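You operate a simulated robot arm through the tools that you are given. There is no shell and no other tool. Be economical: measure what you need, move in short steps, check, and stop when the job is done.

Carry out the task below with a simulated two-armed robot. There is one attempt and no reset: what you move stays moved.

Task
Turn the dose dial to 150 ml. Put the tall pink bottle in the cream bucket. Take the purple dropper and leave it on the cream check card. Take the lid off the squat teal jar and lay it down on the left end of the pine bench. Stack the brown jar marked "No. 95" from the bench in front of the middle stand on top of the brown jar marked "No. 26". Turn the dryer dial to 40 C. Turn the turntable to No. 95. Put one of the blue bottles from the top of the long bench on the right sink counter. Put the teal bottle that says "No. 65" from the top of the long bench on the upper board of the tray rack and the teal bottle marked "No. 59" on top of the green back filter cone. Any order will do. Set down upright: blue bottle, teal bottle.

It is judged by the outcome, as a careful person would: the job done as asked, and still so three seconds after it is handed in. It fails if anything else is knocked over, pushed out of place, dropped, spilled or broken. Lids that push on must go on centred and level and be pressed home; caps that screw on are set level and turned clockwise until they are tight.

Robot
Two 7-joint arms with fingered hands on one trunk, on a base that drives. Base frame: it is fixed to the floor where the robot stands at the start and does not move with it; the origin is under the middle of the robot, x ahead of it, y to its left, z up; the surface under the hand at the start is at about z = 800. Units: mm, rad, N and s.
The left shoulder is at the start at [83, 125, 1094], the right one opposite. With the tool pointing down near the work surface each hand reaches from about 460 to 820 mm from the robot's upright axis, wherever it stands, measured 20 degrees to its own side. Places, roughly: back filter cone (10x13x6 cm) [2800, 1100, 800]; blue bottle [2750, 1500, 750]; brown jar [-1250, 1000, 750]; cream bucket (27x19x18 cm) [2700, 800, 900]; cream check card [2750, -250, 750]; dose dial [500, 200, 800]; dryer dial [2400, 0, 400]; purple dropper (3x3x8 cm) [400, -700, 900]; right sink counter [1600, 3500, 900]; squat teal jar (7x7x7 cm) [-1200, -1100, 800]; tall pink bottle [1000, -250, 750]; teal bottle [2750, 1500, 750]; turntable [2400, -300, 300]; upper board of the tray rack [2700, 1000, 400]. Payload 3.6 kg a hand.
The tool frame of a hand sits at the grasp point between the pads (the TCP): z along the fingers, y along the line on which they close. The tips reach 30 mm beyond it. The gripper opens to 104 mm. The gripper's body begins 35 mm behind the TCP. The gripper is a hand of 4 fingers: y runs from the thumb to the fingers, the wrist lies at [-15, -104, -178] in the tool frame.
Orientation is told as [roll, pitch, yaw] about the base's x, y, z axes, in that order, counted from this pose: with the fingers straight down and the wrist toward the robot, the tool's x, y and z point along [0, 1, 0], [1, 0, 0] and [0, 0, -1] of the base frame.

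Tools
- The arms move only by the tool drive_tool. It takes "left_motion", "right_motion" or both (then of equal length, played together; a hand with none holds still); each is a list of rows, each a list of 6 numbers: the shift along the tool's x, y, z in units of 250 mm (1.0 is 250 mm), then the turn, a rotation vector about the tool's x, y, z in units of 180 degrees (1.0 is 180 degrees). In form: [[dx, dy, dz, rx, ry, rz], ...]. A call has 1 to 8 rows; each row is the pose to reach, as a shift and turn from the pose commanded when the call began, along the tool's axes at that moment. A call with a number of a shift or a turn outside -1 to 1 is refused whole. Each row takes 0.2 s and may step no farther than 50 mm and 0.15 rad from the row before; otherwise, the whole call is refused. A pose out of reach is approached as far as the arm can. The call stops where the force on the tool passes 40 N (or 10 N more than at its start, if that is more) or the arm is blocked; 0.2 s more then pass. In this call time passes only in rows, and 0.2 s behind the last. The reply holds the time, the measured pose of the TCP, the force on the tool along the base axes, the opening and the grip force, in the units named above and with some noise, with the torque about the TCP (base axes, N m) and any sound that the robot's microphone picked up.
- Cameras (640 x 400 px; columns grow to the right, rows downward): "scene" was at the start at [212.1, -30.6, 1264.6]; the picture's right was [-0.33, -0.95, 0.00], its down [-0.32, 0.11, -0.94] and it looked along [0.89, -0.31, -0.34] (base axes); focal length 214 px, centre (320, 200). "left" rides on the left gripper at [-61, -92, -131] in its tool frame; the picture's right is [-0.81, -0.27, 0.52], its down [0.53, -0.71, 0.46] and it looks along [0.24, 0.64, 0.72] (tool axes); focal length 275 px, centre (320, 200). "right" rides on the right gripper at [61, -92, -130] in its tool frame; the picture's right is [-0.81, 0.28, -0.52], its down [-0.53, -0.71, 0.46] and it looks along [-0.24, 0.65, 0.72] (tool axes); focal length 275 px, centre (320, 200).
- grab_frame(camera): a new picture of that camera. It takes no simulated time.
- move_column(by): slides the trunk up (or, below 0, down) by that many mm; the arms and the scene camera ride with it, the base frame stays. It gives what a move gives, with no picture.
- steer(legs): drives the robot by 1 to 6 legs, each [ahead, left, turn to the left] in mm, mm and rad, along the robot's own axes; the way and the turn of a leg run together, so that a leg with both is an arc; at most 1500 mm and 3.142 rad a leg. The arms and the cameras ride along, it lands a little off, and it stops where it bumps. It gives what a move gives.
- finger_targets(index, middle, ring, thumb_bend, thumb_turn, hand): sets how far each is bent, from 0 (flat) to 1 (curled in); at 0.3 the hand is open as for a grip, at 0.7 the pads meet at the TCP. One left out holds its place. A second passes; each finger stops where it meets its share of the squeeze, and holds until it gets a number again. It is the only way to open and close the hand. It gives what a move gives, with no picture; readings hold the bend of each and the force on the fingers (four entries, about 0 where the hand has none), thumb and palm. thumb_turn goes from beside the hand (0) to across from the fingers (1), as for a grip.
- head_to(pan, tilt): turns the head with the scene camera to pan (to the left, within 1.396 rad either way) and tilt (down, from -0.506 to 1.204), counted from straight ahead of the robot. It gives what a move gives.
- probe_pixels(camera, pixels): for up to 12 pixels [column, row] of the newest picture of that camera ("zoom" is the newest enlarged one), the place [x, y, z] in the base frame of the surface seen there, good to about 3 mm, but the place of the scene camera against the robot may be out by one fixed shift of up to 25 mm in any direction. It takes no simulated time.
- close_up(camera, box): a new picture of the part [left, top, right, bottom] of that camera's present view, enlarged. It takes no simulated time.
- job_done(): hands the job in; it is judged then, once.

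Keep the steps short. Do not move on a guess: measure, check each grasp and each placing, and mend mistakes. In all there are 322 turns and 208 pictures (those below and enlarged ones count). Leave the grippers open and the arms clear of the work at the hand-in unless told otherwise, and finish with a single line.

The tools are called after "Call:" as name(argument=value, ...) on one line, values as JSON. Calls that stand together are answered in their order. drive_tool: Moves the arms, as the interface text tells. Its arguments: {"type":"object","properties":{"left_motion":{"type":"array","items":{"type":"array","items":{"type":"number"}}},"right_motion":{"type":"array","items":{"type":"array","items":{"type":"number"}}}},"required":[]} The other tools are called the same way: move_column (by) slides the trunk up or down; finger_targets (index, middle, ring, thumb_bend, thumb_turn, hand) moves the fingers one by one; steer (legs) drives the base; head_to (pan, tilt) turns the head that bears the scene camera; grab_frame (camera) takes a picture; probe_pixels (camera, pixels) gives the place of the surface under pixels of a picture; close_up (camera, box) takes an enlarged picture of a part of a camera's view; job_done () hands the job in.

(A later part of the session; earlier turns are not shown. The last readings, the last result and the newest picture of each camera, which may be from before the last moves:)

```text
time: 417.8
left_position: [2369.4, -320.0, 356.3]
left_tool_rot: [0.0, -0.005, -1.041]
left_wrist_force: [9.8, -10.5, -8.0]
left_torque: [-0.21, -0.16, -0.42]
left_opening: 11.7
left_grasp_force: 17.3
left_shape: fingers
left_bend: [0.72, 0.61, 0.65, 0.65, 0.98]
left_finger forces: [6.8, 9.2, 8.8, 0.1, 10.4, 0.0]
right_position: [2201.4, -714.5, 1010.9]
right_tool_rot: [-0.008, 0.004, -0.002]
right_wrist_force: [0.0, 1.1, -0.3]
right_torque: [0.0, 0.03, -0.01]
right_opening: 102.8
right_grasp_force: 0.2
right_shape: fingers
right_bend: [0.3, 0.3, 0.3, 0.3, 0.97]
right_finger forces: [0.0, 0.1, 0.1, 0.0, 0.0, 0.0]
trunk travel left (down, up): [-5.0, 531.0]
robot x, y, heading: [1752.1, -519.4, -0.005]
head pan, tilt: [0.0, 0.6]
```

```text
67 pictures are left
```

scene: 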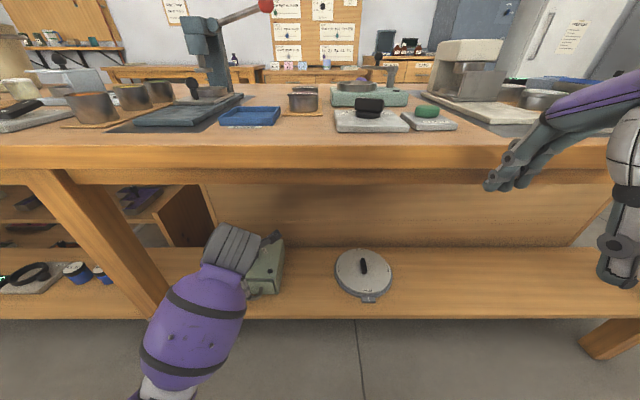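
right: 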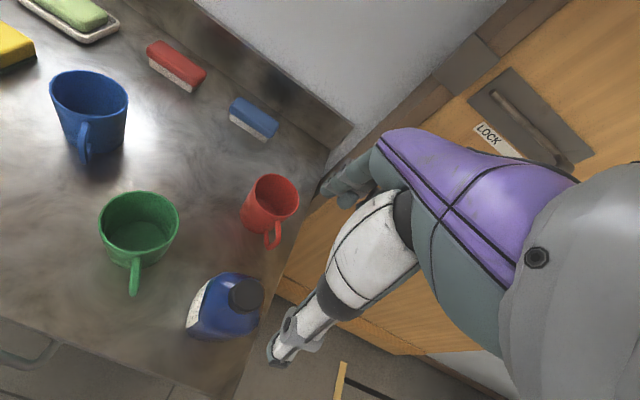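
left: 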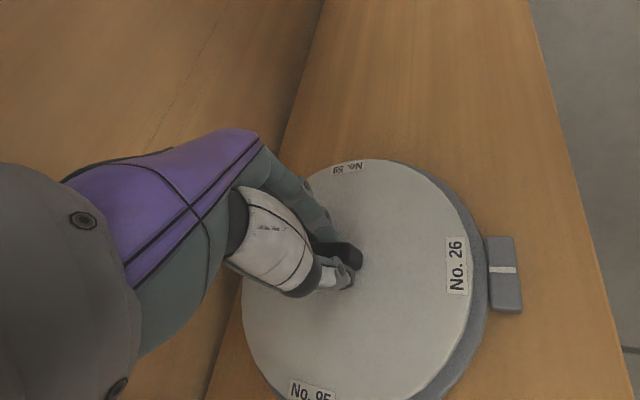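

Gripped. I'll turn counter-clockwise 57° and look.

Call:
drive_tool(left_motion=[[0, 0, 0, 0, 0, -0.045], [0, 0, 0, 0, 0, -0.09], [0, 0, 0, 0, 0, -0.135], [0, 0, 0, 0, 0, -0.18], [0, 0, 0, 0, 0, -0.225], [0, 0, 0, 0, 0, -0.27], [0, 0, 0, 0, 0, -0.315]])

Call:
grab_frame(camera="left")

```text
time: 419.4
left_position: [2367.5, -327.8, 354.3]
left_tool_rot: [-0.024, 0.0, -0.06]
left_wrist_force: [-11.1, -39.0, 1.8]
left_torque: [-1.64, -0.2, -2.54]
left_opening: 14.3
left_grasp_force: 51.3
left_shape: fingers
left_bend: [0.75, 0.56, 0.72, 0.63, 1.0]
left_finger forces: [0.6, 72.5, 0.1, 0.0, 31.0, 0.0]
right_position: [2199.5, -715.0, 1010.4]
right_tool_rot: [-0.004, 0.002, -0.003]
right_wrist_force: [0.6, -0.6, 0.2]
right_torque: [0.04, 0.02, -0.04]
right_opening: 102.8
right_grasp_force: 0.2
right_shape: fingers
right_bend: [0.3, 0.3, 0.3, 0.3, 0.97]
right_finger forces: [0.1, 0.1, 0.0, 0.0, 0.1, 0.0]
trunk travel left (down, up): [-5.0, 531.0]
robot x, y, heading: [1753.2, -519.2, -0.002]
head pan, tilt: [0.0, 0.6]
```

```text
66 pictures are left
```

left: 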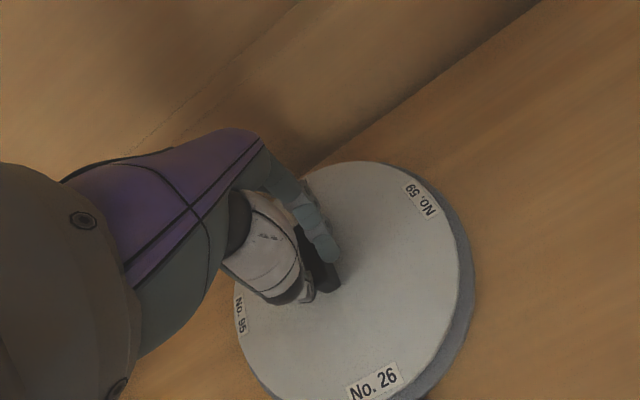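

Forces got high. I'll check how far the disc turned.

Call:
probe_pixels(camera="left", pixels=[[375, 383], [420, 200], [241, 313], [330, 280]])

Call:
finger_targets(hand="left", index=0.3, middle=0.3, ring=0.3, thumb_bend=0.3)

Call:
drive_tool(left_motion=[[0, 0, -0.1, 0, 0, 0], [0, 0, -0.25, 0, 0, 0], [0, 0, -0.4, 0, 0, 0]])

Call:
grab_frame(camera="left")

```text
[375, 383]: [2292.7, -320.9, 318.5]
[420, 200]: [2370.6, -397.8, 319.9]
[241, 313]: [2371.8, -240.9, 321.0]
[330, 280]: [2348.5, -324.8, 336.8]
```

```text
time: 420.4
left_position: [2371.8, -313.6, 357.5]
left_tool_rot: [0.0, -0.006, -0.043]
left_wrist_force: [-0.4, -0.9, 0.6]
left_torque: [0.0, -0.03, 0.0]
left_opening: 103.0
left_grasp_force: 0.0
left_shape: fingers
left_bend: [0.3, 0.3, 0.3, 0.3, 0.98]
left_finger forces: [0.0, 0.0, 0.1, 0.0, 0.0, 0.1]
right_position: [2201.3, -712.3, 1011.0]
right_tool_rot: [-0.006, 0.001, 0.001]
right_wrist_force: [-0.3, -0.5, -0.4]
right_torque: [0.0, 0.0, 0.01]
right_opening: 102.9
right_grasp_force: 0.1
right_shape: fingers
right_bend: [0.3, 0.3, 0.3, 0.3, 0.97]
right_finger forces: [0.1, 0.1, 0.0, 0.0, 0.1, 0.1]
trunk travel left (down, up): [-5.0, 531.0]
robot x, y, heading: [1757.2, -516.7, -0.002]
head pan, tilt: [0.0, 0.6]
```

```text
time: 421.2
left_position: [2368.1, -318.0, 457.3]
left_tool_rot: [-0.003, -0.004, -0.048]
left_wrist_force: [0.3, -0.5, -0.5]
left_torque: [-0.01, 0.01, 0.04]
left_opening: 102.8
left_grasp_force: 0.2
left_shape: fingers
left_bend: [0.3, 0.3, 0.3, 0.3, 0.98]
left_finger forces: [0.0, 0.0, 0.0, 0.1, 0.0, 0.1]
right_position: [2200.5, -714.3, 1011.0]
right_tool_rot: [-0.008, 0.002, 0.001]
right_wrist_force: [-0.3, -0.6, 0.0]
right_torque: [0.0, 0.0, 0.01]
right_opening: 102.9
right_grasp_force: 0.1
right_shape: fingers
right_bend: [0.3, 0.3, 0.3, 0.3, 0.97]
right_finger forces: [0.0, 0.0, 0.1, 0.0, 0.0, 0.0]
trunk travel left (down, up): [-5.0, 531.0]
robot x, y, heading: [1754.9, -518.1, 0.0]
head pan, tilt: [0.0, 0.6]
```

```text
65 pictures are left
```

left: 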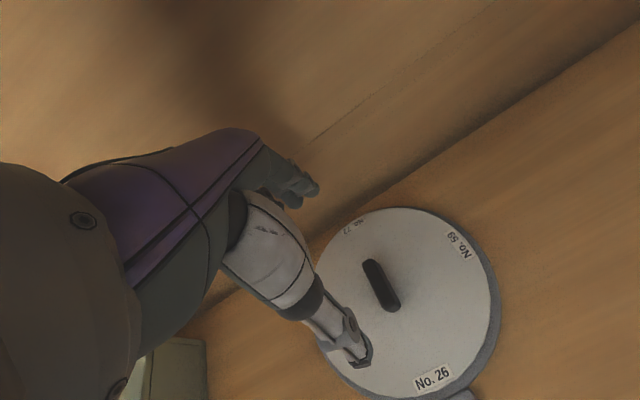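

The disc didn't turn counter-clockwise despite 2.5 N m, so there may be a stop. I'll try clockwise: yaw the hand to +50° and regrip.

Call:
drive_tool(left_motion=[[0, 0, 0, 0, 0, -0.045], [0, 0, 0, 0, 0, -0.09], [0, 0, 0, 0, 0, -0.135], [0, 0, 0, 0, 0, -0.18], [0, 0, 0.1, 0, 0, -0.225], [0, 0, 0.25, 0, 0, -0.27], [0, 0, 0.398, 0, 0, -0.286]])

Call:
finger_targets(hand="left", index=0.75, middle=0.75, ring=0.75, thumb_bend=0.75)

Call:
grab_frame(camera="left")

```text
time: 422.8
left_position: [2370.2, -318.6, 356.3]
left_tool_rot: [-0.005, -0.002, 0.849]
left_wrist_force: [0.1, -0.8, -0.1]
left_torque: [0.03, 0.01, 0.02]
left_opening: 102.9
left_grasp_force: 0.0
left_shape: fingers
left_bend: [0.3, 0.3, 0.3, 0.3, 0.98]
left_finger forces: [0.0, 0.0, 0.1, 0.1, 0.1, 0.0]
right_position: [2199.5, -714.1, 1011.1]
right_tool_rot: [-0.007, 0.002, 0.001]
right_wrist_force: [-0.6, 0.1, -0.4]
right_torque: [0.0, -0.02, -0.02]
right_opening: 102.8
right_grasp_force: 0.0
right_shape: fingers
right_bend: [0.3, 0.3, 0.3, 0.3, 0.97]
right_finger forces: [0.0, 0.0, 0.0, 0.0, 0.1, 0.0]
trunk travel left (down, up): [-5.0, 531.0]
robot x, y, heading: [1752.6, -519.5, -0.002]
head pan, tilt: [0.0, 0.6]
```

```text
time: 423.8
left_position: [2368.3, -316.2, 356.1]
left_tool_rot: [-0.005, 0.003, 0.852]
left_wrist_force: [0.0, 5.9, -4.3]
left_torque: [0.17, -0.01, 0.02]
left_opening: 15.3
left_grasp_force: 10.4
left_shape: fingers
left_bend: [0.62, 0.73, 0.75, 0.68, 0.96]
left_finger forces: [7.3, 5.2, 0.0, 0.1, 7.2, 0.0]
right_position: [2199.5, -714.3, 1010.5]
right_tool_rot: [-0.007, 0.0, 0.0]
right_wrist_force: [0.3, 0.7, 0.0]
right_torque: [-0.02, 0.01, 0.03]
right_opening: 103.0
right_grasp_force: 0.0
right_shape: fingers
right_bend: [0.3, 0.3, 0.3, 0.3, 0.97]
right_finger forces: [0.0, 0.1, 0.0, 0.0, 0.1, 0.0]
trunk travel left (down, up): [-5.0, 531.0]
robot x, y, heading: [1751.7, -516.2, -0.002]
head pan, tilt: [0.0, 0.6]
```

```text
64 pictures are left
```

left: 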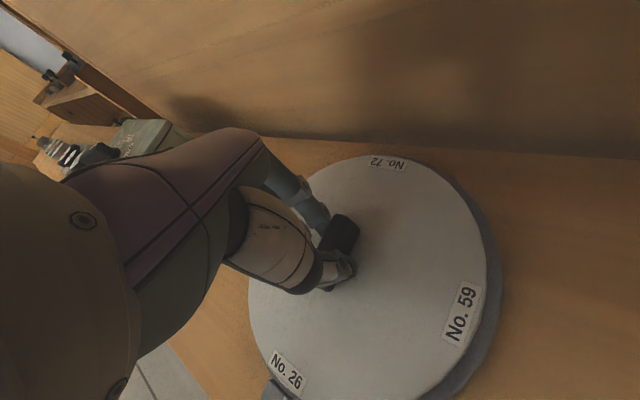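

Gripped. I'll turn clockwise 40° and watch force and disc.

Call:
drive_tool(left_motion=[[0, 0, 0, 0, 0, 0.045], [0, 0, 0, 0, 0, 0.09], [0, 0, 0, 0, 0, 0.135], [0, 0, 0, 0, 0, 0.18], [0, 0, 0, 0, 0, 0.225]])

Call:
grab_frame(camera="left")

```text
time: 425.0
left_position: [2370.6, -316.8, 357.1]
left_tool_rot: [-0.003, -0.01, 0.141]
left_wrist_force: [14.1, 9.6, 14.4]
left_torque: [0.24, -0.46, 0.1]
left_opening: 12.2
left_grasp_force: 14.8
left_shape: fingers
left_bend: [0.6, 0.74, 0.75, 0.71, 0.96]
left_finger forces: [11.7, 11.4, 0.4, 0.1, 6.6, 0.0]
right_position: [2200.7, -712.3, 1011.1]
right_tool_rot: [-0.008, 0.003, 0.003]
right_wrist_force: [0.0, -0.5, -0.6]
right_torque: [-0.03, 0.0, 0.0]
right_opening: 103.0
right_grasp_force: 0.0
right_shape: fingers
right_bend: [0.3, 0.3, 0.3, 0.3, 0.97]
right_finger forces: [0.0, 0.0, 0.0, 0.0, 0.1, 0.1]
trunk travel left (down, up): [-5.0, 531.0]
robot x, y, heading: [1753.1, -518.6, 0.001]
head pan, tilt: [0.0, 0.6]
```

```text
63 pictures are left
```

left: 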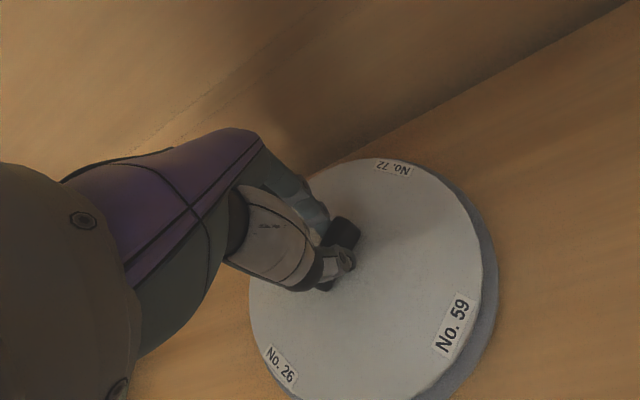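

It turns freely clockwise, so No. 95 comes round by 270° clockwise. I'll continue to yaw -60°.

Call:
drive_tool(left_motion=[[0, 0, 0, 0, 0, 0.047], [0, 0, 0, 0, 0, 0.094], [0, 0, 0, 0, 0, 0.141], [0, 0, 0, 0, 0, 0.188], [0, 0, 0, 0, 0, 0.235], [0, 0, 0, 0, 0, 0.282], [0, 0, 0, 0, 0, 0.329], [0, 0, 0, 0, 0, 0.37]])

Call:
finger_targets(hand="left", index=0.3, middle=0.3, ring=0.3, thumb_bend=0.3)

Call:
drive_tool(left_motion=[[0, 0, -0.12, 0, 0, 0], [0, 0, -0.28, 0, 0, 0], [0, 0, -0.4, 0, 0, 0]])

Call:
grab_frame(camera="left")

```text
time: 426.8
left_position: [2371.3, -317.3, 359.0]
left_tool_rot: [0.006, -0.013, -1.018]
left_wrist_force: [25.3, 1.3, 11.3]
left_torque: [-0.08, -0.6, 0.07]
left_opening: 11.3
left_grasp_force: 18.8
left_shape: fingers
left_bend: [0.6, 0.74, 0.75, 0.71, 0.96]
left_finger forces: [12.3, 13.9, 3.4, 0.0, 7.4, 0.1]
right_position: [2199.6, -713.0, 1012.2]
right_tool_rot: [-0.008, 0.003, 0.0]
right_wrist_force: [-0.2, 0.5, 0.6]
right_torque: [-0.02, -0.01, 0.06]
right_opening: 102.9
right_grasp_force: 0.1
right_shape: fingers
right_bend: [0.3, 0.3, 0.3, 0.3, 0.97]
right_finger forces: [0.0, 0.0, 0.1, 0.0, 0.0, 0.1]
trunk travel left (down, up): [-5.0, 531.0]
robot x, y, heading: [1752.7, -516.6, -0.001]
head pan, tilt: [0.0, 0.6]
```

```text
time: 427.8
left_position: [2368.7, -318.3, 356.7]
left_tool_rot: [0.0, -0.005, -1.02]
left_wrist_force: [-0.1, 0.3, 0.0]
left_torque: [-0.05, -0.01, 0.0]
left_opening: 102.5
left_grasp_force: 0.1
left_shape: fingers
left_bend: [0.3, 0.3, 0.3, 0.3, 0.97]
left_finger forces: [0.1, 0.0, 0.0, 0.1, 0.1, 0.0]
right_position: [2199.4, -714.2, 1010.7]
right_tool_rot: [-0.009, 0.0, 0.0]
right_wrist_force: [-0.2, -0.1, 0.6]
right_torque: [0.0, -0.01, -0.02]
right_opening: 103.0
right_grasp_force: 0.0
right_shape: fingers
right_bend: [0.3, 0.3, 0.3, 0.3, 0.97]
right_finger forces: [0.1, 0.0, 0.0, 0.1, 0.0, 0.0]
trunk travel left (down, up): [-5.0, 531.0]
robot x, y, heading: [1756.3, -513.9, -0.001]
head pan, tilt: [0.0, 0.6]
```

```text
time: 428.6
left_position: [2368.8, -316.4, 457.7]
left_tool_rot: [0.0, -0.006, -1.018]
left_wrist_force: [0.7, 0.0, 0.2]
left_torque: [-0.03, -0.02, 0.0]
left_opening: 102.7
left_grasp_force: 0.1
left_shape: fingers
left_bend: [0.3, 0.3, 0.3, 0.3, 0.97]
left_finger forces: [0.0, 0.1, 0.1, 0.1, 0.0, 0.1]
right_position: [2199.9, -714.6, 1010.5]
right_tool_rot: [-0.007, 0.003, 0.001]
right_wrist_force: [-0.4, -0.7, -0.2]
right_torque: [0.03, 0.02, 0.0]
right_opening: 103.0
right_grasp_force: 0.1
right_shape: fingers
right_bend: [0.3, 0.3, 0.3, 0.3, 0.97]
right_finger forces: [0.0, 0.1, 0.0, 0.0, 0.1, 0.0]
trunk travel left (down, up): [-5.0, 531.0]
robot x, y, heading: [1755.1, -520.0, 0.001]
head pan, tilt: [0.0, 0.6]
```

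```text
62 pictures are left
```

left: 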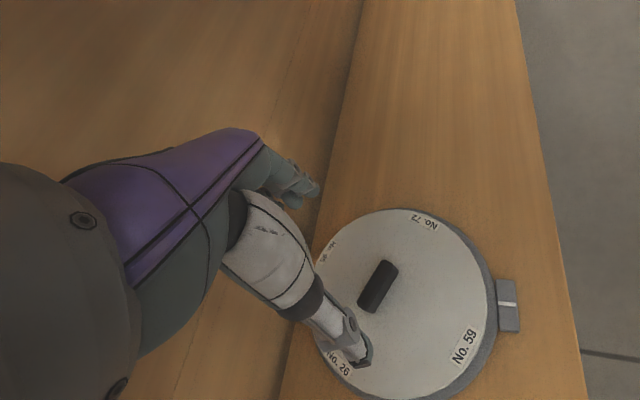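

The disc has turned by roughly 65°. I'll measure its angle.

Call:
probe_pixels(camera="left", pixels=[[466, 346], [426, 221], [390, 266], [366, 303], [508, 305]])

```text
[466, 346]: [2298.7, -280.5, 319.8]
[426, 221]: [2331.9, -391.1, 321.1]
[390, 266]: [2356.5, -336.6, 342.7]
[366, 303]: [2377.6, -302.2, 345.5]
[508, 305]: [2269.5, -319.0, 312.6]
```

Turned 119° so far; 151° remains. I'll bring the hand back to yaw +53° and regrip along the bar.

Call:
drive_tool(left_motion=[[0, 0, 0, 0, 0, -0.0445], [0, 0, 0, 0, 0, -0.089], [0, 0, 0, 0, 0, -0.1335], [0, 0, 0, 0, 0, -0.178], [0, 0, 0, 0, 0, -0.2225], [0, 0, 0, 0, 0, -0.267], [0, 0, 0, 0, 0, -0.31]])

Call:
drive_tool(left_motion=[[0, 0, 0, 0, 0, -0.0445], [0, 0, 0, 0, 0, -0.089], [0, 0, 0, 0, 0, -0.1335], [0, 0, 0, 0, 0, -0.178], [0, 0, 0.1, 0, 0, -0.2225], [0, 0, 0.25, 0, 0, -0.267], [0, 0, 0.402, 0, 0, -0.31]])

Call:
finger_targets(hand="left", index=0.75, middle=0.75, ring=0.75, thumb_bend=0.75)

Call:
drive_tool(left_motion=[[0, 0, 0, 0, 0, 0.047], [0, 0, 0, 0, 0, 0.094], [0, 0, 0, 0, 0, 0.141], [0, 0, 0, 0, 0, 0.188], [0, 0, 0, 0, 0, 0.235], [0, 0, 0, 0, 0, 0.282]])

Call:
grab_frame(camera="left")

```text
time: 430.2
left_position: [2369.1, -317.1, 457.0]
left_tool_rot: [-0.004, -0.005, -0.043]
left_wrist_force: [0.6, -0.5, -0.5]
left_torque: [0.03, 0.04, -0.02]
left_opening: 102.9
left_grasp_force: 0.2
left_shape: fingers
left_bend: [0.3, 0.3, 0.3, 0.3, 0.97]
left_finger forces: [0.1, 0.0, 0.1, 0.0, 0.0, 0.0]
right_position: [2198.4, -714.8, 1011.5]
right_tool_rot: [-0.008, 0.003, -0.001]
right_wrist_force: [-0.1, 0.6, 0.4]
right_torque: [0.0, 0.01, 0.02]
right_opening: 102.7
right_grasp_force: 0.0
right_shape: fingers
right_bend: [0.3, 0.3, 0.3, 0.3, 0.97]
right_finger forces: [0.1, 0.0, 0.0, 0.0, 0.0, 0.1]
trunk travel left (down, up): [-5.0, 531.0]
robot x, y, heading: [1753.5, -516.1, 0.001]
head pan, tilt: [0.0, 0.6]
```

```text
time: 431.8
left_position: [2369.6, -317.2, 356.2]
left_tool_rot: [-0.004, 0.001, 0.929]
left_wrist_force: [0.2, -0.3, 0.0]
left_torque: [-0.01, -0.04, -0.01]
left_opening: 102.8
left_grasp_force: 0.1
left_shape: fingers
left_bend: [0.3, 0.3, 0.3, 0.3, 0.97]
left_finger forces: [0.0, 0.0, 0.1, 0.0, 0.1, 0.0]
right_position: [2199.8, -713.6, 1011.1]
right_tool_rot: [-0.008, 0.001, -0.001]
right_wrist_force: [-0.9, 0.4, 0.4]
right_torque: [0.02, -0.01, 0.03]
right_opening: 102.8
right_grasp_force: 0.0
right_shape: fingers
right_bend: [0.3, 0.3, 0.3, 0.3, 0.97]
right_finger forces: [0.0, 0.0, 0.1, 0.0, 0.0, 0.0]
trunk travel left (down, up): [-5.0, 531.0]
robot x, y, heading: [1752.3, -517.1, -0.0]
head pan, tilt: [0.0, 0.6]
```

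```text
time: 432.8
left_position: [2368.2, -316.8, 356.4]
left_tool_rot: [-0.005, 0.001, 0.93]
left_wrist_force: [-2.3, 2.7, -2.1]
left_torque: [0.05, 0.02, 0.04]
left_opening: 46.4
left_grasp_force: 10.5
left_shape: fingers
left_bend: [0.52, 0.75, 0.75, 0.55, 0.98]
left_finger forces: [9.4, 2.1, 0.0, 0.0, 9.5, 0.0]
right_position: [2200.1, -714.1, 1011.1]
right_tool_rot: [-0.007, 0.002, 0.001]
right_wrist_force: [-0.2, -0.3, -0.5]
right_torque: [0.01, 0.01, 0.01]
right_opening: 102.9
right_grasp_force: 0.1
right_shape: fingers
right_bend: [0.3, 0.3, 0.3, 0.3, 0.97]
right_finger forces: [0.0, 0.0, 0.0, 0.0, 0.0, 0.0]
trunk travel left (down, up): [-5.0, 531.0]
robot x, y, heading: [1754.9, -517.7, 0.004]
head pan, tilt: [0.0, 0.6]
```

```text
time: 434.2
left_position: [2369.6, -317.6, 356.4]
left_tool_rot: [-0.003, -0.004, 0.042]
left_wrist_force: [4.4, 9.2, -5.4]
left_torque: [0.18, -0.1, 0.05]
left_opening: 46.0
left_grasp_force: 12.1
left_shape: fingers
left_bend: [0.51, 0.75, 0.75, 0.56, 0.99]
left_finger forces: [10.3, 5.1, 0.1, 0.0, 7.4, 0.0]
right_position: [2200.1, -713.6, 1010.9]
right_tool_rot: [-0.006, 0.003, 0.0]
right_wrist_force: [0.2, 0.8, -0.9]
right_torque: [0.02, 0.04, 0.01]
right_opening: 103.1
right_grasp_force: 0.2
right_shape: fingers
right_bend: [0.3, 0.3, 0.3, 0.3, 0.97]
right_finger forces: [0.0, 0.0, 0.0, 0.0, 0.0, 0.0]
trunk travel left (down, up): [-5.0, 531.0]
robot x, y, heading: [1753.0, -516.4, 0.001]
head pan, tilt: [0.0, 0.6]
```

```text
61 pictures are left
```

left: 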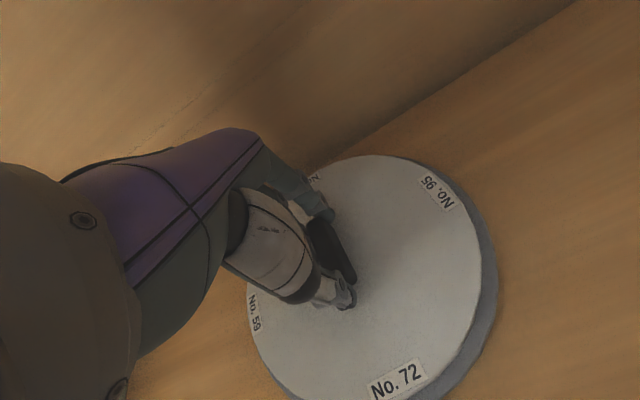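

It turned along; No. 72 is nearly at the marker. I'll continue clockwise another 60°.

Call:
drive_tool(left_motion=[[0, 0, 0, 0, 0, 0.043], [0, 0, 0, 0, 0, 0.086], [0, 0, 0, 0, 0, 0.129], [0, 0, 0, 0, 0, 0.172], [0, 0, 0, 0, 0, 0.215], [0, 0, 0, 0, 0, 0.258], [0, 0, 0, 0, 0, 0.3], [0, 0, 0, 0, 0, 0.34]])

Call:
finger_targets(hand="left", index=0.3, middle=0.3, ring=0.3, thumb_bend=0.3)

Call:
drive_tool(left_motion=[[0, 0, -0.12, 0, 0, 0], [0, 0, -0.28, 0, 0, 0], [0, 0, -0.4, 0, 0, 0]])

Call:
grab_frame(camera="left")

```text
time: 436.0
left_position: [2371.3, -317.8, 357.1]
left_tool_rot: [0.007, -0.006, -1.026]
left_wrist_force: [24.7, 10.6, -1.5]
left_torque: [0.13, -0.44, 0.08]
left_opening: 45.6
left_grasp_force: 19.3
left_shape: fingers
left_bend: [0.5, 0.75, 0.75, 0.57, 0.99]
left_finger forces: [9.9, 20.4, 0.0, 0.0, 7.5, 0.0]
right_position: [2200.1, -712.9, 1010.8]
right_tool_rot: [-0.007, 0.004, 0.0]
right_wrist_force: [-0.1, 0.3, -0.3]
right_torque: [0.03, 0.0, -0.01]
right_opening: 102.9
right_grasp_force: 0.1
right_shape: fingers
right_bend: [0.3, 0.3, 0.3, 0.3, 0.97]
right_finger forces: [0.1, 0.0, 0.1, 0.1, 0.0, 0.1]
trunk travel left (down, up): [-5.0, 531.0]
robot x, y, heading: [1751.9, -513.7, 0.003]
head pan, tilt: [0.0, 0.6]
```

```text
time: 437.0
left_position: [2369.9, -315.6, 357.4]
left_tool_rot: [0.005, -0.007, -1.024]
left_wrist_force: [19.4, 22.4, 7.2]
left_torque: [0.42, -0.42, 0.13]
left_opening: 102.8
left_grasp_force: 13.5
left_shape: fingers
left_bend: [0.3, 0.74, 0.3, 0.3, 0.98]
left_finger forces: [0.1, 27.4, 0.0, 0.0, 0.0, 0.0]
right_position: [2200.5, -713.3, 1011.4]
right_tool_rot: [-0.007, 0.002, 0.0]
right_wrist_force: [0.2, 1.0, 0.2]
right_torque: [0.02, -0.01, 0.0]
right_opening: 103.0
right_grasp_force: 0.1
right_shape: fingers
right_bend: [0.3, 0.3, 0.3, 0.3, 0.97]
right_finger forces: [0.0, 0.0, 0.1, 0.1, 0.0, 0.0]
trunk travel left (down, up): [-5.0, 531.0]
robot x, y, heading: [1752.6, -517.6, -0.003]
head pan, tilt: [0.0, 0.6]
```

```text
time: 437.8
left_position: [2366.7, -318.7, 456.3]
left_tool_rot: [-0.005, -0.006, -1.025]
left_wrist_force: [-1.0, -0.1, -0.3]
left_torque: [0.01, 0.02, 0.02]
left_opening: 102.9
left_grasp_force: 0.1
left_shape: fingers
left_bend: [0.3, 0.3, 0.3, 0.3, 0.98]
left_finger forces: [0.1, 0.0, 0.0, 0.1, 0.1, 0.1]
right_position: [2199.9, -713.6, 1011.0]
right_tool_rot: [-0.007, 0.001, -0.001]
right_wrist_force: [0.7, 0.2, 0.5]
right_torque: [0.02, 0.04, 0.01]
right_opening: 103.1
right_grasp_force: 0.0
right_shape: fingers
right_bend: [0.3, 0.3, 0.3, 0.3, 0.97]
right_finger forces: [0.0, 0.0, 0.0, 0.0, 0.0, 0.0]
trunk travel left (down, up): [-5.0, 531.0]
robot x, y, heading: [1754.7, -516.9, -0.005]
head pan, tilt: [0.0, 0.6]
```

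```text
60 pictures are left
```

left: 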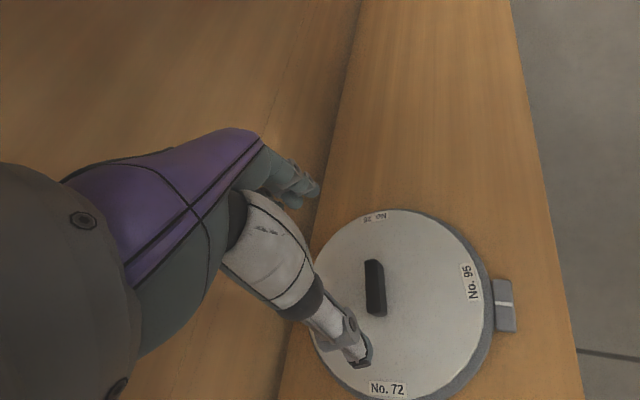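

No. 95 is almost at the marker. Measuring.

Call:
probe_pixels(camera="left", pixels=[[471, 283], [388, 389], [374, 217], [374, 262], [377, 310], [504, 305], [498, 305]])

```text
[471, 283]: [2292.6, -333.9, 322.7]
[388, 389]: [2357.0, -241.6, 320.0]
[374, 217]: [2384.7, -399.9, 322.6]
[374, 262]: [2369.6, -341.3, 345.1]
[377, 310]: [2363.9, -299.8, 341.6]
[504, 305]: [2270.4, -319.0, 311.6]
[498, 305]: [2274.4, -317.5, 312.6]
```

About 10° more clockwise is needed. Gripping across the bar at yaw 0 will square it to the target, so I'll do that with a small turn from +9° to 0.

Call:
drive_tool(left_motion=[[0.0, 0, 0, 0, 0, -0.0465], [0, 0, 0, 0, 0, -0.093], [0, 0, 0, 0, 0, -0.1395], [0, 0, 0, 0, 0, -0.186], [0, 0, 0, 0, 0, -0.2325], [0, 0, 0.1, 0, 0, -0.279], [0, 0, 0.25, 0, 0, -0.3255], [0, 0, 0.398, 0, 0, -0.37]])

Call:
finger_targets(hand="left", index=0.75, middle=0.75, ring=0.75, thumb_bend=0.75)

Call:
drive_tool(left_motion=[[0, 0, 0, 0, 0, 0.02], [0, 0, 0, 0, 0, 0.044]])

Call:
finger_targets(hand="left", index=0.3, middle=0.3, ring=0.3, thumb_bend=0.3)

Call:
drive_tool(left_motion=[[0, 0, -0.12, 0, 0, 0], [0, 0, -0.28, 0, 0, 0], [0, 0, -0.44, 0, 0, 0]])

Call:
grab_frame(camera="left")

```text
time: 439.6
left_position: [2368.6, -318.7, 356.5]
left_tool_rot: [-0.006, -0.004, 0.14]
left_wrist_force: [-0.9, 0.3, 0.1]
left_torque: [-0.01, 0.0, 0.01]
left_opening: 102.8
left_grasp_force: 0.1
left_shape: fingers
left_bend: [0.3, 0.3, 0.3, 0.3, 0.98]
left_finger forces: [0.1, 0.0, 0.0, 0.0, 0.0, 0.0]
right_position: [2199.9, -716.0, 1011.2]
right_tool_rot: [-0.007, 0.002, 0.0]
right_wrist_force: [-0.6, 0.8, -0.9]
right_torque: [-0.04, 0.0, -0.01]
right_opening: 103.0
right_grasp_force: 0.0
right_shape: fingers
right_bend: [0.3, 0.3, 0.3, 0.3, 0.97]
right_finger forces: [0.1, 0.0, 0.0, 0.0, 0.1, 0.0]
trunk travel left (down, up): [-5.0, 531.0]
robot x, y, heading: [1755.9, -517.5, 0.0]
head pan, tilt: [0.0, 0.6]
```

```text
time: 440.6
left_position: [2369.1, -316.0, 356.0]
left_tool_rot: [-0.003, -0.002, 0.14]
left_wrist_force: [8.1, 13.3, -9.5]
left_torque: [0.07, -0.21, 0.07]
left_opening: 9.5
left_grasp_force: 15.1
left_shape: fingers
left_bend: [0.61, 0.67, 0.74, 0.71, 0.96]
left_finger forces: [10.6, 7.0, 7.3, 0.0, 6.1, 0.0]
right_position: [2200.6, -711.5, 1010.7]
right_tool_rot: [-0.006, 0.003, -0.001]
right_wrist_force: [0.0, -0.3, 0.4]
right_torque: [0.03, 0.01, -0.01]
right_opening: 102.9
right_grasp_force: 0.0
right_shape: fingers
right_bend: [0.3, 0.3, 0.3, 0.3, 0.97]
right_finger forces: [0.0, 0.0, 0.0, 0.1, 0.0, 0.1]
trunk travel left (down, up): [-5.0, 531.0]
robot x, y, heading: [1752.3, -515.8, 0.001]
head pan, tilt: [0.0, 0.6]
```

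```text
time: 441.2
left_position: [2369.6, -316.2, 355.6]
left_tool_rot: [-0.002, -0.002, -0.002]
left_wrist_force: [10.7, 17.8, -10.2]
left_torque: [0.17, -0.23, 0.12]
left_opening: 9.7
left_grasp_force: 17.9
left_shape: fingers
left_bend: [0.6, 0.66, 0.74, 0.71, 0.96]
left_finger forces: [11.3, 7.4, 10.7, 0.1, 5.9, 0.0]
right_position: [2201.2, -713.5, 1009.8]
right_tool_rot: [-0.006, 0.005, 0.0]
right_wrist_force: [0.7, -0.3, 0.2]
right_torque: [0.03, 0.0, -0.01]
right_opening: 103.1
right_grasp_force: 0.1
right_shape: fingers
right_bend: [0.3, 0.3, 0.3, 0.3, 0.97]
right_finger forces: [0.0, 0.1, 0.0, 0.0, 0.0, 0.0]
trunk travel left (down, up): [-5.0, 531.0]
robot x, y, heading: [1754.5, -523.1, 0.003]
head pan, tilt: [0.0, 0.6]
```

```text
time: 442.2
left_position: [2368.5, -319.5, 357.6]
left_tool_rot: [-0.005, -0.005, -0.001]
left_wrist_force: [1.1, 0.6, -0.5]
left_torque: [0.02, 0.0, -0.01]
left_opening: 102.5
left_grasp_force: 0.0
left_shape: fingers
left_bend: [0.3, 0.3, 0.3, 0.3, 0.97]
left_finger forces: [0.0, 0.0, 0.0, 0.0, 0.0, 0.0]
right_position: [2200.2, -714.3, 1011.8]
right_tool_rot: [-0.007, 0.002, 0.002]
right_wrist_force: [0.7, -0.4, 0.3]
right_torque: [0.02, -0.04, 0.01]
right_opening: 103.0
right_grasp_force: 0.1
right_shape: fingers
right_bend: [0.3, 0.3, 0.3, 0.3, 0.97]
right_finger forces: [0.0, 0.0, 0.1, 0.0, 0.0, 0.1]
trunk travel left (down, up): [-5.0, 531.0]
robot x, y, heading: [1752.0, -518.8, 0.0]
head pan, tilt: [0.0, 0.6]
```

```text
time: 443.0
left_position: [2368.5, -318.1, 467.7]
left_tool_rot: [-0.005, -0.004, -0.002]
left_wrist_force: [0.0, -0.3, -0.2]
left_torque: [-0.02, 0.0, -0.01]
left_opening: 102.9
left_grasp_force: 0.0
left_shape: fingers
left_bend: [0.3, 0.3, 0.3, 0.3, 0.97]
left_finger forces: [0.1, 0.0, 0.0, 0.0, 0.0, 0.0]
right_position: [2200.6, -713.4, 1011.0]
right_tool_rot: [-0.008, 0.003, 0.0]
right_wrist_force: [0.4, -0.2, 0.0]
right_torque: [0.03, 0.01, 0.01]
right_opening: 102.7
right_grasp_force: 0.1
right_shape: fingers
right_bend: [0.3, 0.3, 0.3, 0.3, 0.97]
right_finger forces: [0.0, 0.0, 0.0, 0.1, 0.1, 0.0]
trunk travel left (down, up): [-5.0, 531.0]
robot x, y, heading: [1753.1, -518.5, 0.003]
head pan, tilt: [0.0, 0.6]
```

```text
59 pictures are left
```

left: 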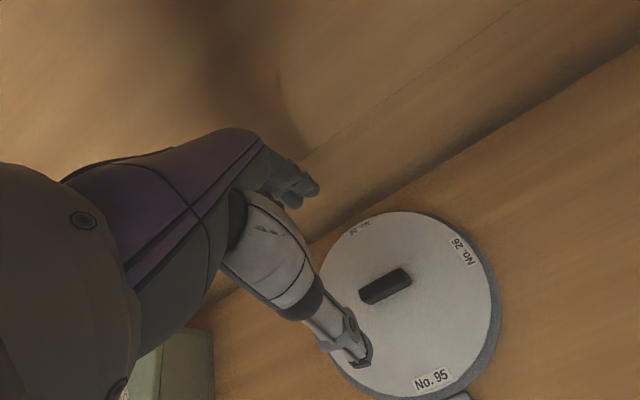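

Call:
probe_pixels(camera="left", pixels=[[432, 380], [463, 251], [460, 396], [365, 295], [406, 274]])

```text
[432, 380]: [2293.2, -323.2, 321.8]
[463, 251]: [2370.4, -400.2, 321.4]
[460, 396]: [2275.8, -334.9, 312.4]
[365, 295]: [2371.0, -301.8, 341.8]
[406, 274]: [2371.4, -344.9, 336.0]
```

No. 95 is at the marker (within about 2°). I'll back out from under the bench, raise the column, and drive back round to the area behind the start.

Call:
steer(legs=[[-290, 0, 0]])

Call:
move_column(by=420)

Call:
drive_tool(left_motion=[[0, 0, -0.17, 0, 0, 0], [0, 0, -0.34, 0, 0, 0], [0, 0, -0.51, 0, 0, 0], [0, 0, -0.68, 0, 0, 0], [0, 0, -0.85, 0, 0, 0]])

Call:
steer(legs=[[0, -1350, 0], [-1500, 0, 0], [0, 0, 3.14]])

Call:
head_to(pan=0.0, tilt=0.4)

Call:
grab_frame(camera="scene")

```text
time: 445.0
left_position: [2082.0, -316.2, 467.9]
left_tool_rot: [-0.007, -0.003, 0.001]
left_wrist_force: [0.2, 0.3, 0.1]
left_torque: [-0.02, 0.0, 0.02]
left_opening: 102.9
left_grasp_force: 0.0
left_shape: fingers
left_bend: [0.3, 0.3, 0.3, 0.3, 0.97]
left_finger forces: [0.0, 0.0, 0.1, 0.1, 0.0, 0.1]
right_position: [1912.7, -713.7, 1010.9]
right_tool_rot: [-0.008, 0.002, 0.002]
right_wrist_force: [0.0, -0.2, -0.5]
right_torque: [0.02, -0.01, 0.04]
right_opening: 102.7
right_grasp_force: 0.0
right_shape: fingers
right_bend: [0.3, 0.3, 0.3, 0.3, 0.97]
right_finger forces: [0.0, 0.0, 0.0, 0.0, 0.0, 0.1]
trunk travel left (down, up): [-5.0, 531.0]
robot x, y, heading: [1466.5, -519.9, 0.001]
head pan, tilt: [0.0, 0.6]
```

```text
refused: 420 is not a number from -400 to 400
```

```text
time: 446.2
left_position: [2079.8, -315.4, 680.0]
left_tool_rot: [-0.005, -0.003, 0.0]
left_wrist_force: [-0.2, -0.3, -0.1]
left_torque: [0.04, 0.02, 0.0]
left_opening: 102.8
left_grasp_force: 0.1
left_shape: fingers
left_bend: [0.3, 0.3, 0.3, 0.3, 0.97]
left_finger forces: [0.0, 0.0, 0.1, 0.0, 0.0, 0.0]
right_position: [1913.8, -714.5, 1010.6]
right_tool_rot: [-0.007, 0.001, 0.002]
right_wrist_force: [-0.3, 0.8, 0.2]
right_torque: [-0.01, -0.01, 0.0]
right_opening: 103.0
right_grasp_force: 0.0
right_shape: fingers
right_bend: [0.3, 0.3, 0.3, 0.3, 0.97]
right_finger forces: [0.1, 0.0, 0.1, 0.0, 0.1, 0.0]
trunk travel left (down, up): [-5.0, 531.0]
robot x, y, heading: [1468.9, -518.0, 0.003]
head pan, tilt: [0.0, 0.6]
```

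```text
time: 472.7
left_position: [-654.5, -2073.4, 678.9]
left_tool_rot: [-0.004, -0.002, 3.133]
left_wrist_force: [0.0, 0.0, 0.0]
left_torque: [-0.03, -0.04, 0.02]
left_opening: 103.0
left_grasp_force: 0.1
left_shape: fingers
left_bend: [0.3, 0.3, 0.3, 0.3, 0.97]
left_finger forces: [0.1, 0.1, 0.1, 0.0, 0.0, 0.1]
right_position: [-482.6, -1676.1, 1011.7]
right_tool_rot: [-0.008, 0.002, 3.129]
right_wrist_force: [0.3, 0.4, 0.5]
right_torque: [-0.03, 0.0, -0.01]
right_opening: 103.0
right_grasp_force: 0.1
right_shape: fingers
right_bend: [0.3, 0.3, 0.3, 0.3, 0.97]
right_finger forces: [0.0, 0.1, 0.0, 0.0, 0.1, 0.0]
trunk travel left (down, up): [-5.0, 531.0]
robot x, y, heading: [-43.1, -1875.9, 3.126]
head pan, tilt: [0.0, 0.6]
```

```text
time: 473.4
left_position: [-654.2, -2072.3, 680.0]
left_tool_rot: [-0.006, -0.004, 3.132]
left_wrist_force: [0.1, 1.0, 0.3]
left_torque: [0.02, 0.01, 0.02]
left_opening: 102.9
left_grasp_force: 0.0
left_shape: fingers
left_bend: [0.3, 0.3, 0.3, 0.3, 0.97]
left_finger forces: [0.1, 0.0, 0.0, 0.0, 0.0, 0.0]
right_position: [-482.2, -1676.5, 1011.5]
right_tool_rot: [-0.008, 0.003, 3.131]
right_wrist_force: [1.1, -0.3, -0.7]
right_torque: [0.04, 0.0, 0.03]
right_opening: 103.1
right_grasp_force: 0.0
right_shape: fingers
right_bend: [0.3, 0.3, 0.3, 0.3, 0.97]
right_finger forces: [0.0, 0.0, 0.0, 0.1, 0.1, 0.0]
trunk travel left (down, up): [-5.0, 531.0]
robot x, y, heading: [-37.3, -1876.6, 3.132]
head pan, tilt: [0.0, 0.4]
```

```text
58 pictures are left
```

scene: 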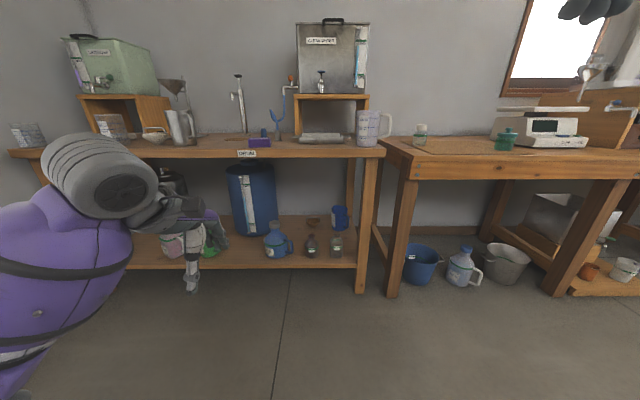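

The squat teal jar seems to be at (506,140) on the right-hand bench. I'll raise the column and move in front of it.

Call:
move_column(by=330)

Call:
steer(legs=[[0, -650, 0], [350, 0, 0]])

Call:
head_to(pan=0.0, tilt=0.6)

Call:
grab_frame(camera="scene")

```text
time: 476.7
left_position: [-654.8, -2073.0, 1008.9]
left_tool_rot: [-0.005, -0.004, 3.131]
left_wrist_force: [-0.2, 0.2, 0.0]
left_torque: [0.04, -0.01, 0.01]
left_opening: 103.1
left_grasp_force: 0.1
left_shape: fingers
left_bend: [0.3, 0.3, 0.3, 0.3, 0.97]
left_finger forces: [0.0, 0.1, 0.0, 0.0, 0.0, 0.0]
right_position: [-482.7, -1675.4, 1342.2]
right_tool_rot: [-0.008, 0.004, 3.131]
right_wrist_force: [0.1, -0.6, 1.1]
right_torque: [-0.01, -0.01, 0.0]
right_opening: 102.6
right_grasp_force: 0.1
right_shape: fingers
right_bend: [0.3, 0.3, 0.3, 0.3, 0.97]
right_finger forces: [0.0, 0.1, 0.0, 0.0, 0.0, 0.0]
trunk travel left (down, up): [-335.0, 201.0]
robot x, y, heading: [-40.2, -1878.2, 3.132]
head pan, tilt: [0.0, 0.4]
```

```text
time: 484.7
left_position: [-997.7, -1420.5, 1009.9]
left_tool_rot: [-0.004, -0.004, 3.136]
left_wrist_force: [0.0, -0.1, -0.2]
left_torque: [-0.01, -0.03, 0.02]
left_opening: 103.0
left_grasp_force: 0.1
left_shape: fingers
left_bend: [0.3, 0.3, 0.3, 0.3, 0.97]
left_finger forces: [0.0, 0.0, 0.0, 0.0, 0.0, 0.0]
right_position: [-829.0, -1023.4, 1341.4]
right_tool_rot: [-0.007, 0.004, 3.138]
right_wrist_force: [-0.3, 0.1, -0.1]
right_torque: [0.02, -0.01, -0.03]
right_opening: 102.8
right_grasp_force: 0.0
right_shape: fingers
right_bend: [0.3, 0.3, 0.3, 0.3, 0.97]
right_finger forces: [0.0, 0.0, 0.0, 0.1, 0.0, 0.0]
trunk travel left (down, up): [-335.0, 201.0]
robot x, y, heading: [-383.7, -1222.0, 3.135]
head pan, tilt: [0.0, 0.4]
```

```text
time: 485.4
left_position: [-996.8, -1420.4, 1009.6]
left_tool_rot: [-0.006, -0.004, 3.137]
left_wrist_force: [0.2, -0.4, 0.0]
left_torque: [0.01, 0.02, -0.02]
left_opening: 102.8
left_grasp_force: 0.0
left_shape: fingers
left_bend: [0.3, 0.3, 0.3, 0.3, 0.97]
left_finger forces: [0.0, 0.0, 0.0, 0.0, 0.1, 0.0]
right_position: [-827.5, -1022.7, 1342.6]
right_tool_rot: [-0.006, 0.0, 3.136]
right_wrist_force: [-0.3, 0.4, 0.3]
right_torque: [-0.05, -0.01, 0.0]
right_opening: 103.0
right_grasp_force: 0.0
right_shape: fingers
right_bend: [0.3, 0.3, 0.3, 0.3, 0.97]
right_finger forces: [0.1, 0.1, 0.0, 0.1, 0.1, 0.1]
trunk travel left (down, up): [-335.0, 201.0]
robot x, y, heading: [-383.0, -1219.4, 3.14]
head pan, tilt: [0.0, 0.6]
```

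```text
57 pictures are left
```

scene: 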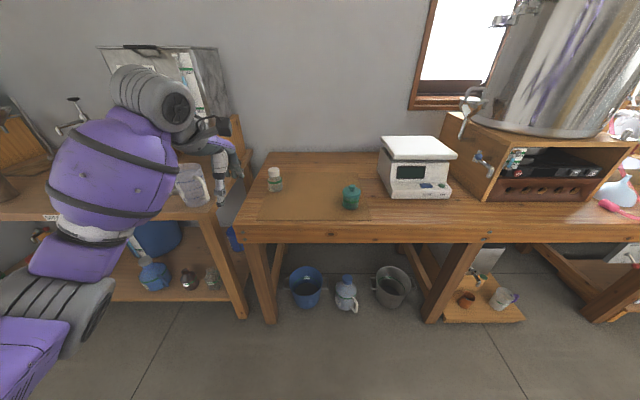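

The teal jar is at (351,197). I'll zoom in on it and on the left end of this bench.

Call:
close_up(camera="scene", box=[220, 140, 460, 260])

Call:
probe_pixels(camera="scene", pixels=[[351, 190], [351, 203], [274, 175], [245, 235], [245, 200], [255, 155], [300, 225], [300, 190], [420, 165], [640, 235], [225, 210], [262, 215]])

Call:
grab_frame(camera="left")

```text
2.67 times, centred on (340, 200) of scene
```

zoom: 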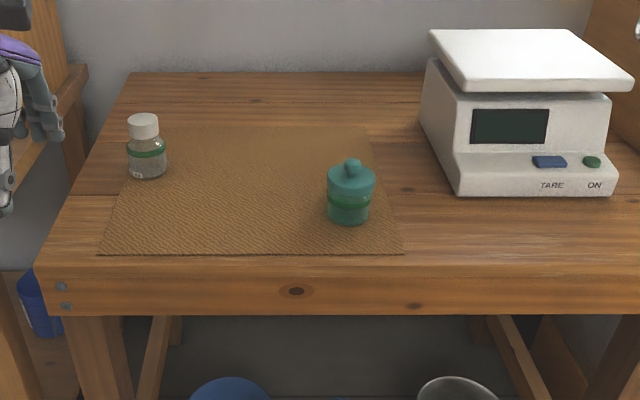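

```text
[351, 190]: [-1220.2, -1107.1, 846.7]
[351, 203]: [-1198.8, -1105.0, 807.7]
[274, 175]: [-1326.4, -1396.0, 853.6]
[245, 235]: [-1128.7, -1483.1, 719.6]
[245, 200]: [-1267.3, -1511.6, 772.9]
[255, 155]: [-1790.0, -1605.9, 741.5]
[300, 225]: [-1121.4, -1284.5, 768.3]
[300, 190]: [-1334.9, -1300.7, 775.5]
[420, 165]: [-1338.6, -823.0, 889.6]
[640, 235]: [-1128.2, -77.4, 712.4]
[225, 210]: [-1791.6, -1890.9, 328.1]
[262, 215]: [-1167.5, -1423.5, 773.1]
```

```text
55 pictures are left
```

left: 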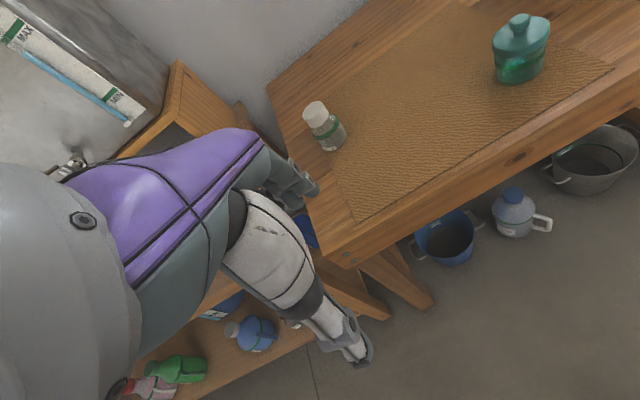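

This knotty bench is the pine one. I'll bring the left hand over the teal jar.

Call:
steer(legs=[[0, -315, 0], [190, 0, 0]])

Call:
grab_frame(camera="left")

```text
time: 489.9
left_position: [-1187.8, -1104.3, 1009.7]
left_tool_rot: [-0.006, -0.004, 3.134]
left_wrist_force: [-0.6, 0.3, -0.9]
left_torque: [-0.04, -0.02, 0.01]
left_opening: 103.1
left_grasp_force: 0.0
left_shape: fingers
left_bend: [0.3, 0.3, 0.3, 0.3, 0.97]
left_finger forces: [0.0, 0.0, 0.0, 0.0, 0.1, 0.0]
right_position: [-1017.5, -706.5, 1340.4]
right_tool_rot: [-0.008, 0.003, 3.136]
right_wrist_force: [-0.3, 0.6, -0.2]
right_torque: [0.01, 0.01, -0.02]
right_opening: 103.2
right_grasp_force: 0.0
right_shape: fingers
right_bend: [0.3, 0.3, 0.3, 0.3, 0.97]
right_finger forces: [0.1, 0.0, 0.0, 0.1, 0.0, 0.1]
trunk travel left (down, up): [-335.0, 201.0]
robot x, y, heading: [-571.6, -905.6, 3.137]
head pan, tilt: [0.0, 0.6]
```

```text
54 pictures are left
```

left: 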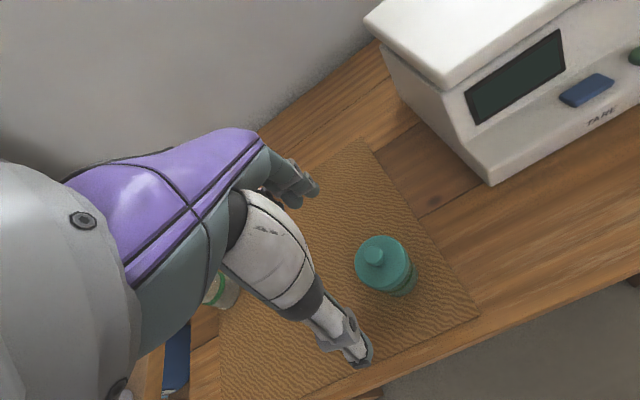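

Call:
close_up(camera="left", box=[340, 215, 440, 315])

Call:
probe_pixels(camera="left", pixels=[[375, 256], [375, 246], [392, 255], [365, 275], [385, 275], [405, 265], [410, 285], [440, 300], [395, 292], [357, 262]])

```text
4.00 times, centred on (390, 265) of left
```

zoom: 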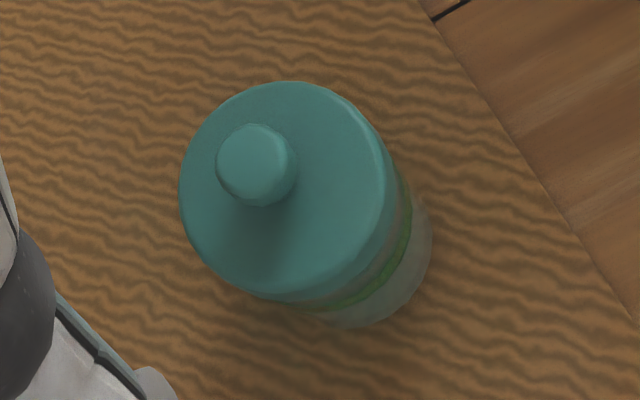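

```text
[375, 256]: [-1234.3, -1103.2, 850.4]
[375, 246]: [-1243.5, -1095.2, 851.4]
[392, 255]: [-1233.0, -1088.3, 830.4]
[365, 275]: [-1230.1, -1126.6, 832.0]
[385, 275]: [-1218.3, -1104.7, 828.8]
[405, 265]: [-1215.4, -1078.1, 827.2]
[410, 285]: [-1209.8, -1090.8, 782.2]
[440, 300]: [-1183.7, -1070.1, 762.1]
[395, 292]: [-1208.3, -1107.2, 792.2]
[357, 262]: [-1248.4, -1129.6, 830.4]
```

The knob is at (-1235,-1103), z 831 to 851. I'll descend and grip the knob.

Call:
drive_tool(left_motion=[[-0.003, 0.1, 0.1, 0, 0, 0], [-0.005, 0.189, 0.2, 0, 0, 0], [-0.005, 0.189, 0.36, 0, 0, 0], [-0.005, 0.189, 0.5, 0, 0, 0], [-0.005, 0.189, 0.575, 0, 0, 0]])

Call:
finger_targets(hand="left", index=0.78, middle=0.78, ring=0.6, thumb_bend=0.78)

Call:
grab_frame(camera="left")

```text
time: 491.1
left_position: [-1233.8, -1102.9, 865.8]
left_tool_rot: [-0.006, -0.007, 3.134]
left_wrist_force: [-1.3, -0.4, 0.4]
left_torque: [-0.02, 0.02, -0.03]
left_opening: 102.8
left_grasp_force: 0.2
left_shape: fingers
left_bend: [0.3, 0.3, 0.3, 0.3, 0.97]
left_finger forces: [0.0, 0.0, 0.0, 0.0, 0.0, 0.0]
right_position: [-1015.0, -707.3, 1342.0]
right_tool_rot: [-0.006, 0.001, 3.134]
right_wrist_force: [0.3, 0.3, -0.5]
right_torque: [-0.02, 0.0, -0.03]
right_opening: 102.7
right_grasp_force: 0.0
right_shape: fingers
right_bend: [0.3, 0.3, 0.3, 0.3, 0.97]
right_finger forces: [0.0, 0.0, 0.0, 0.0, 0.0, 0.0]
trunk travel left (down, up): [-335.0, 201.0]
robot x, y, heading: [-571.7, -905.3, 3.132]
head pan, tilt: [0.0, 0.6]
```

```text
time: 492.1
left_position: [-1234.1, -1101.9, 865.3]
left_tool_rot: [-0.006, -0.002, 3.134]
left_wrist_force: [-0.6, -0.1, -1.4]
left_torque: [-0.01, 0.0, 0.04]
left_opening: 8.9
left_grasp_force: 17.1
left_shape: fingers
left_bend: [0.72, 0.71, 0.61, 0.68, 0.95]
left_finger forces: [11.6, 8.1, 2.3, 0.0, 12.1, 0.0]
right_position: [-1016.0, -707.9, 1340.9]
right_tool_rot: [-0.007, 0.004, 3.134]
right_wrist_force: [-0.2, -0.6, -0.2]
right_torque: [-0.01, -0.04, 0.0]
right_opening: 102.9
right_grasp_force: 0.1
right_shape: fingers
right_bend: [0.3, 0.3, 0.3, 0.3, 0.97]
right_finger forces: [0.1, 0.1, 0.0, 0.0, 0.1, 0.0]
trunk travel left (down, up): [-335.0, 201.0]
robot x, y, heading: [-568.2, -907.5, 3.135]
head pan, tilt: [0.0, 0.6]
```

```text
52 pictures are left
```

left: 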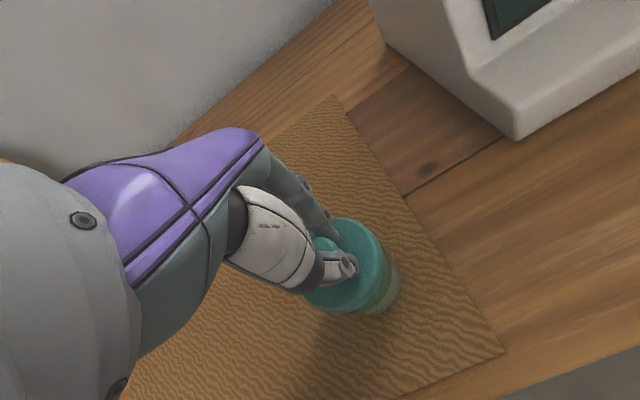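

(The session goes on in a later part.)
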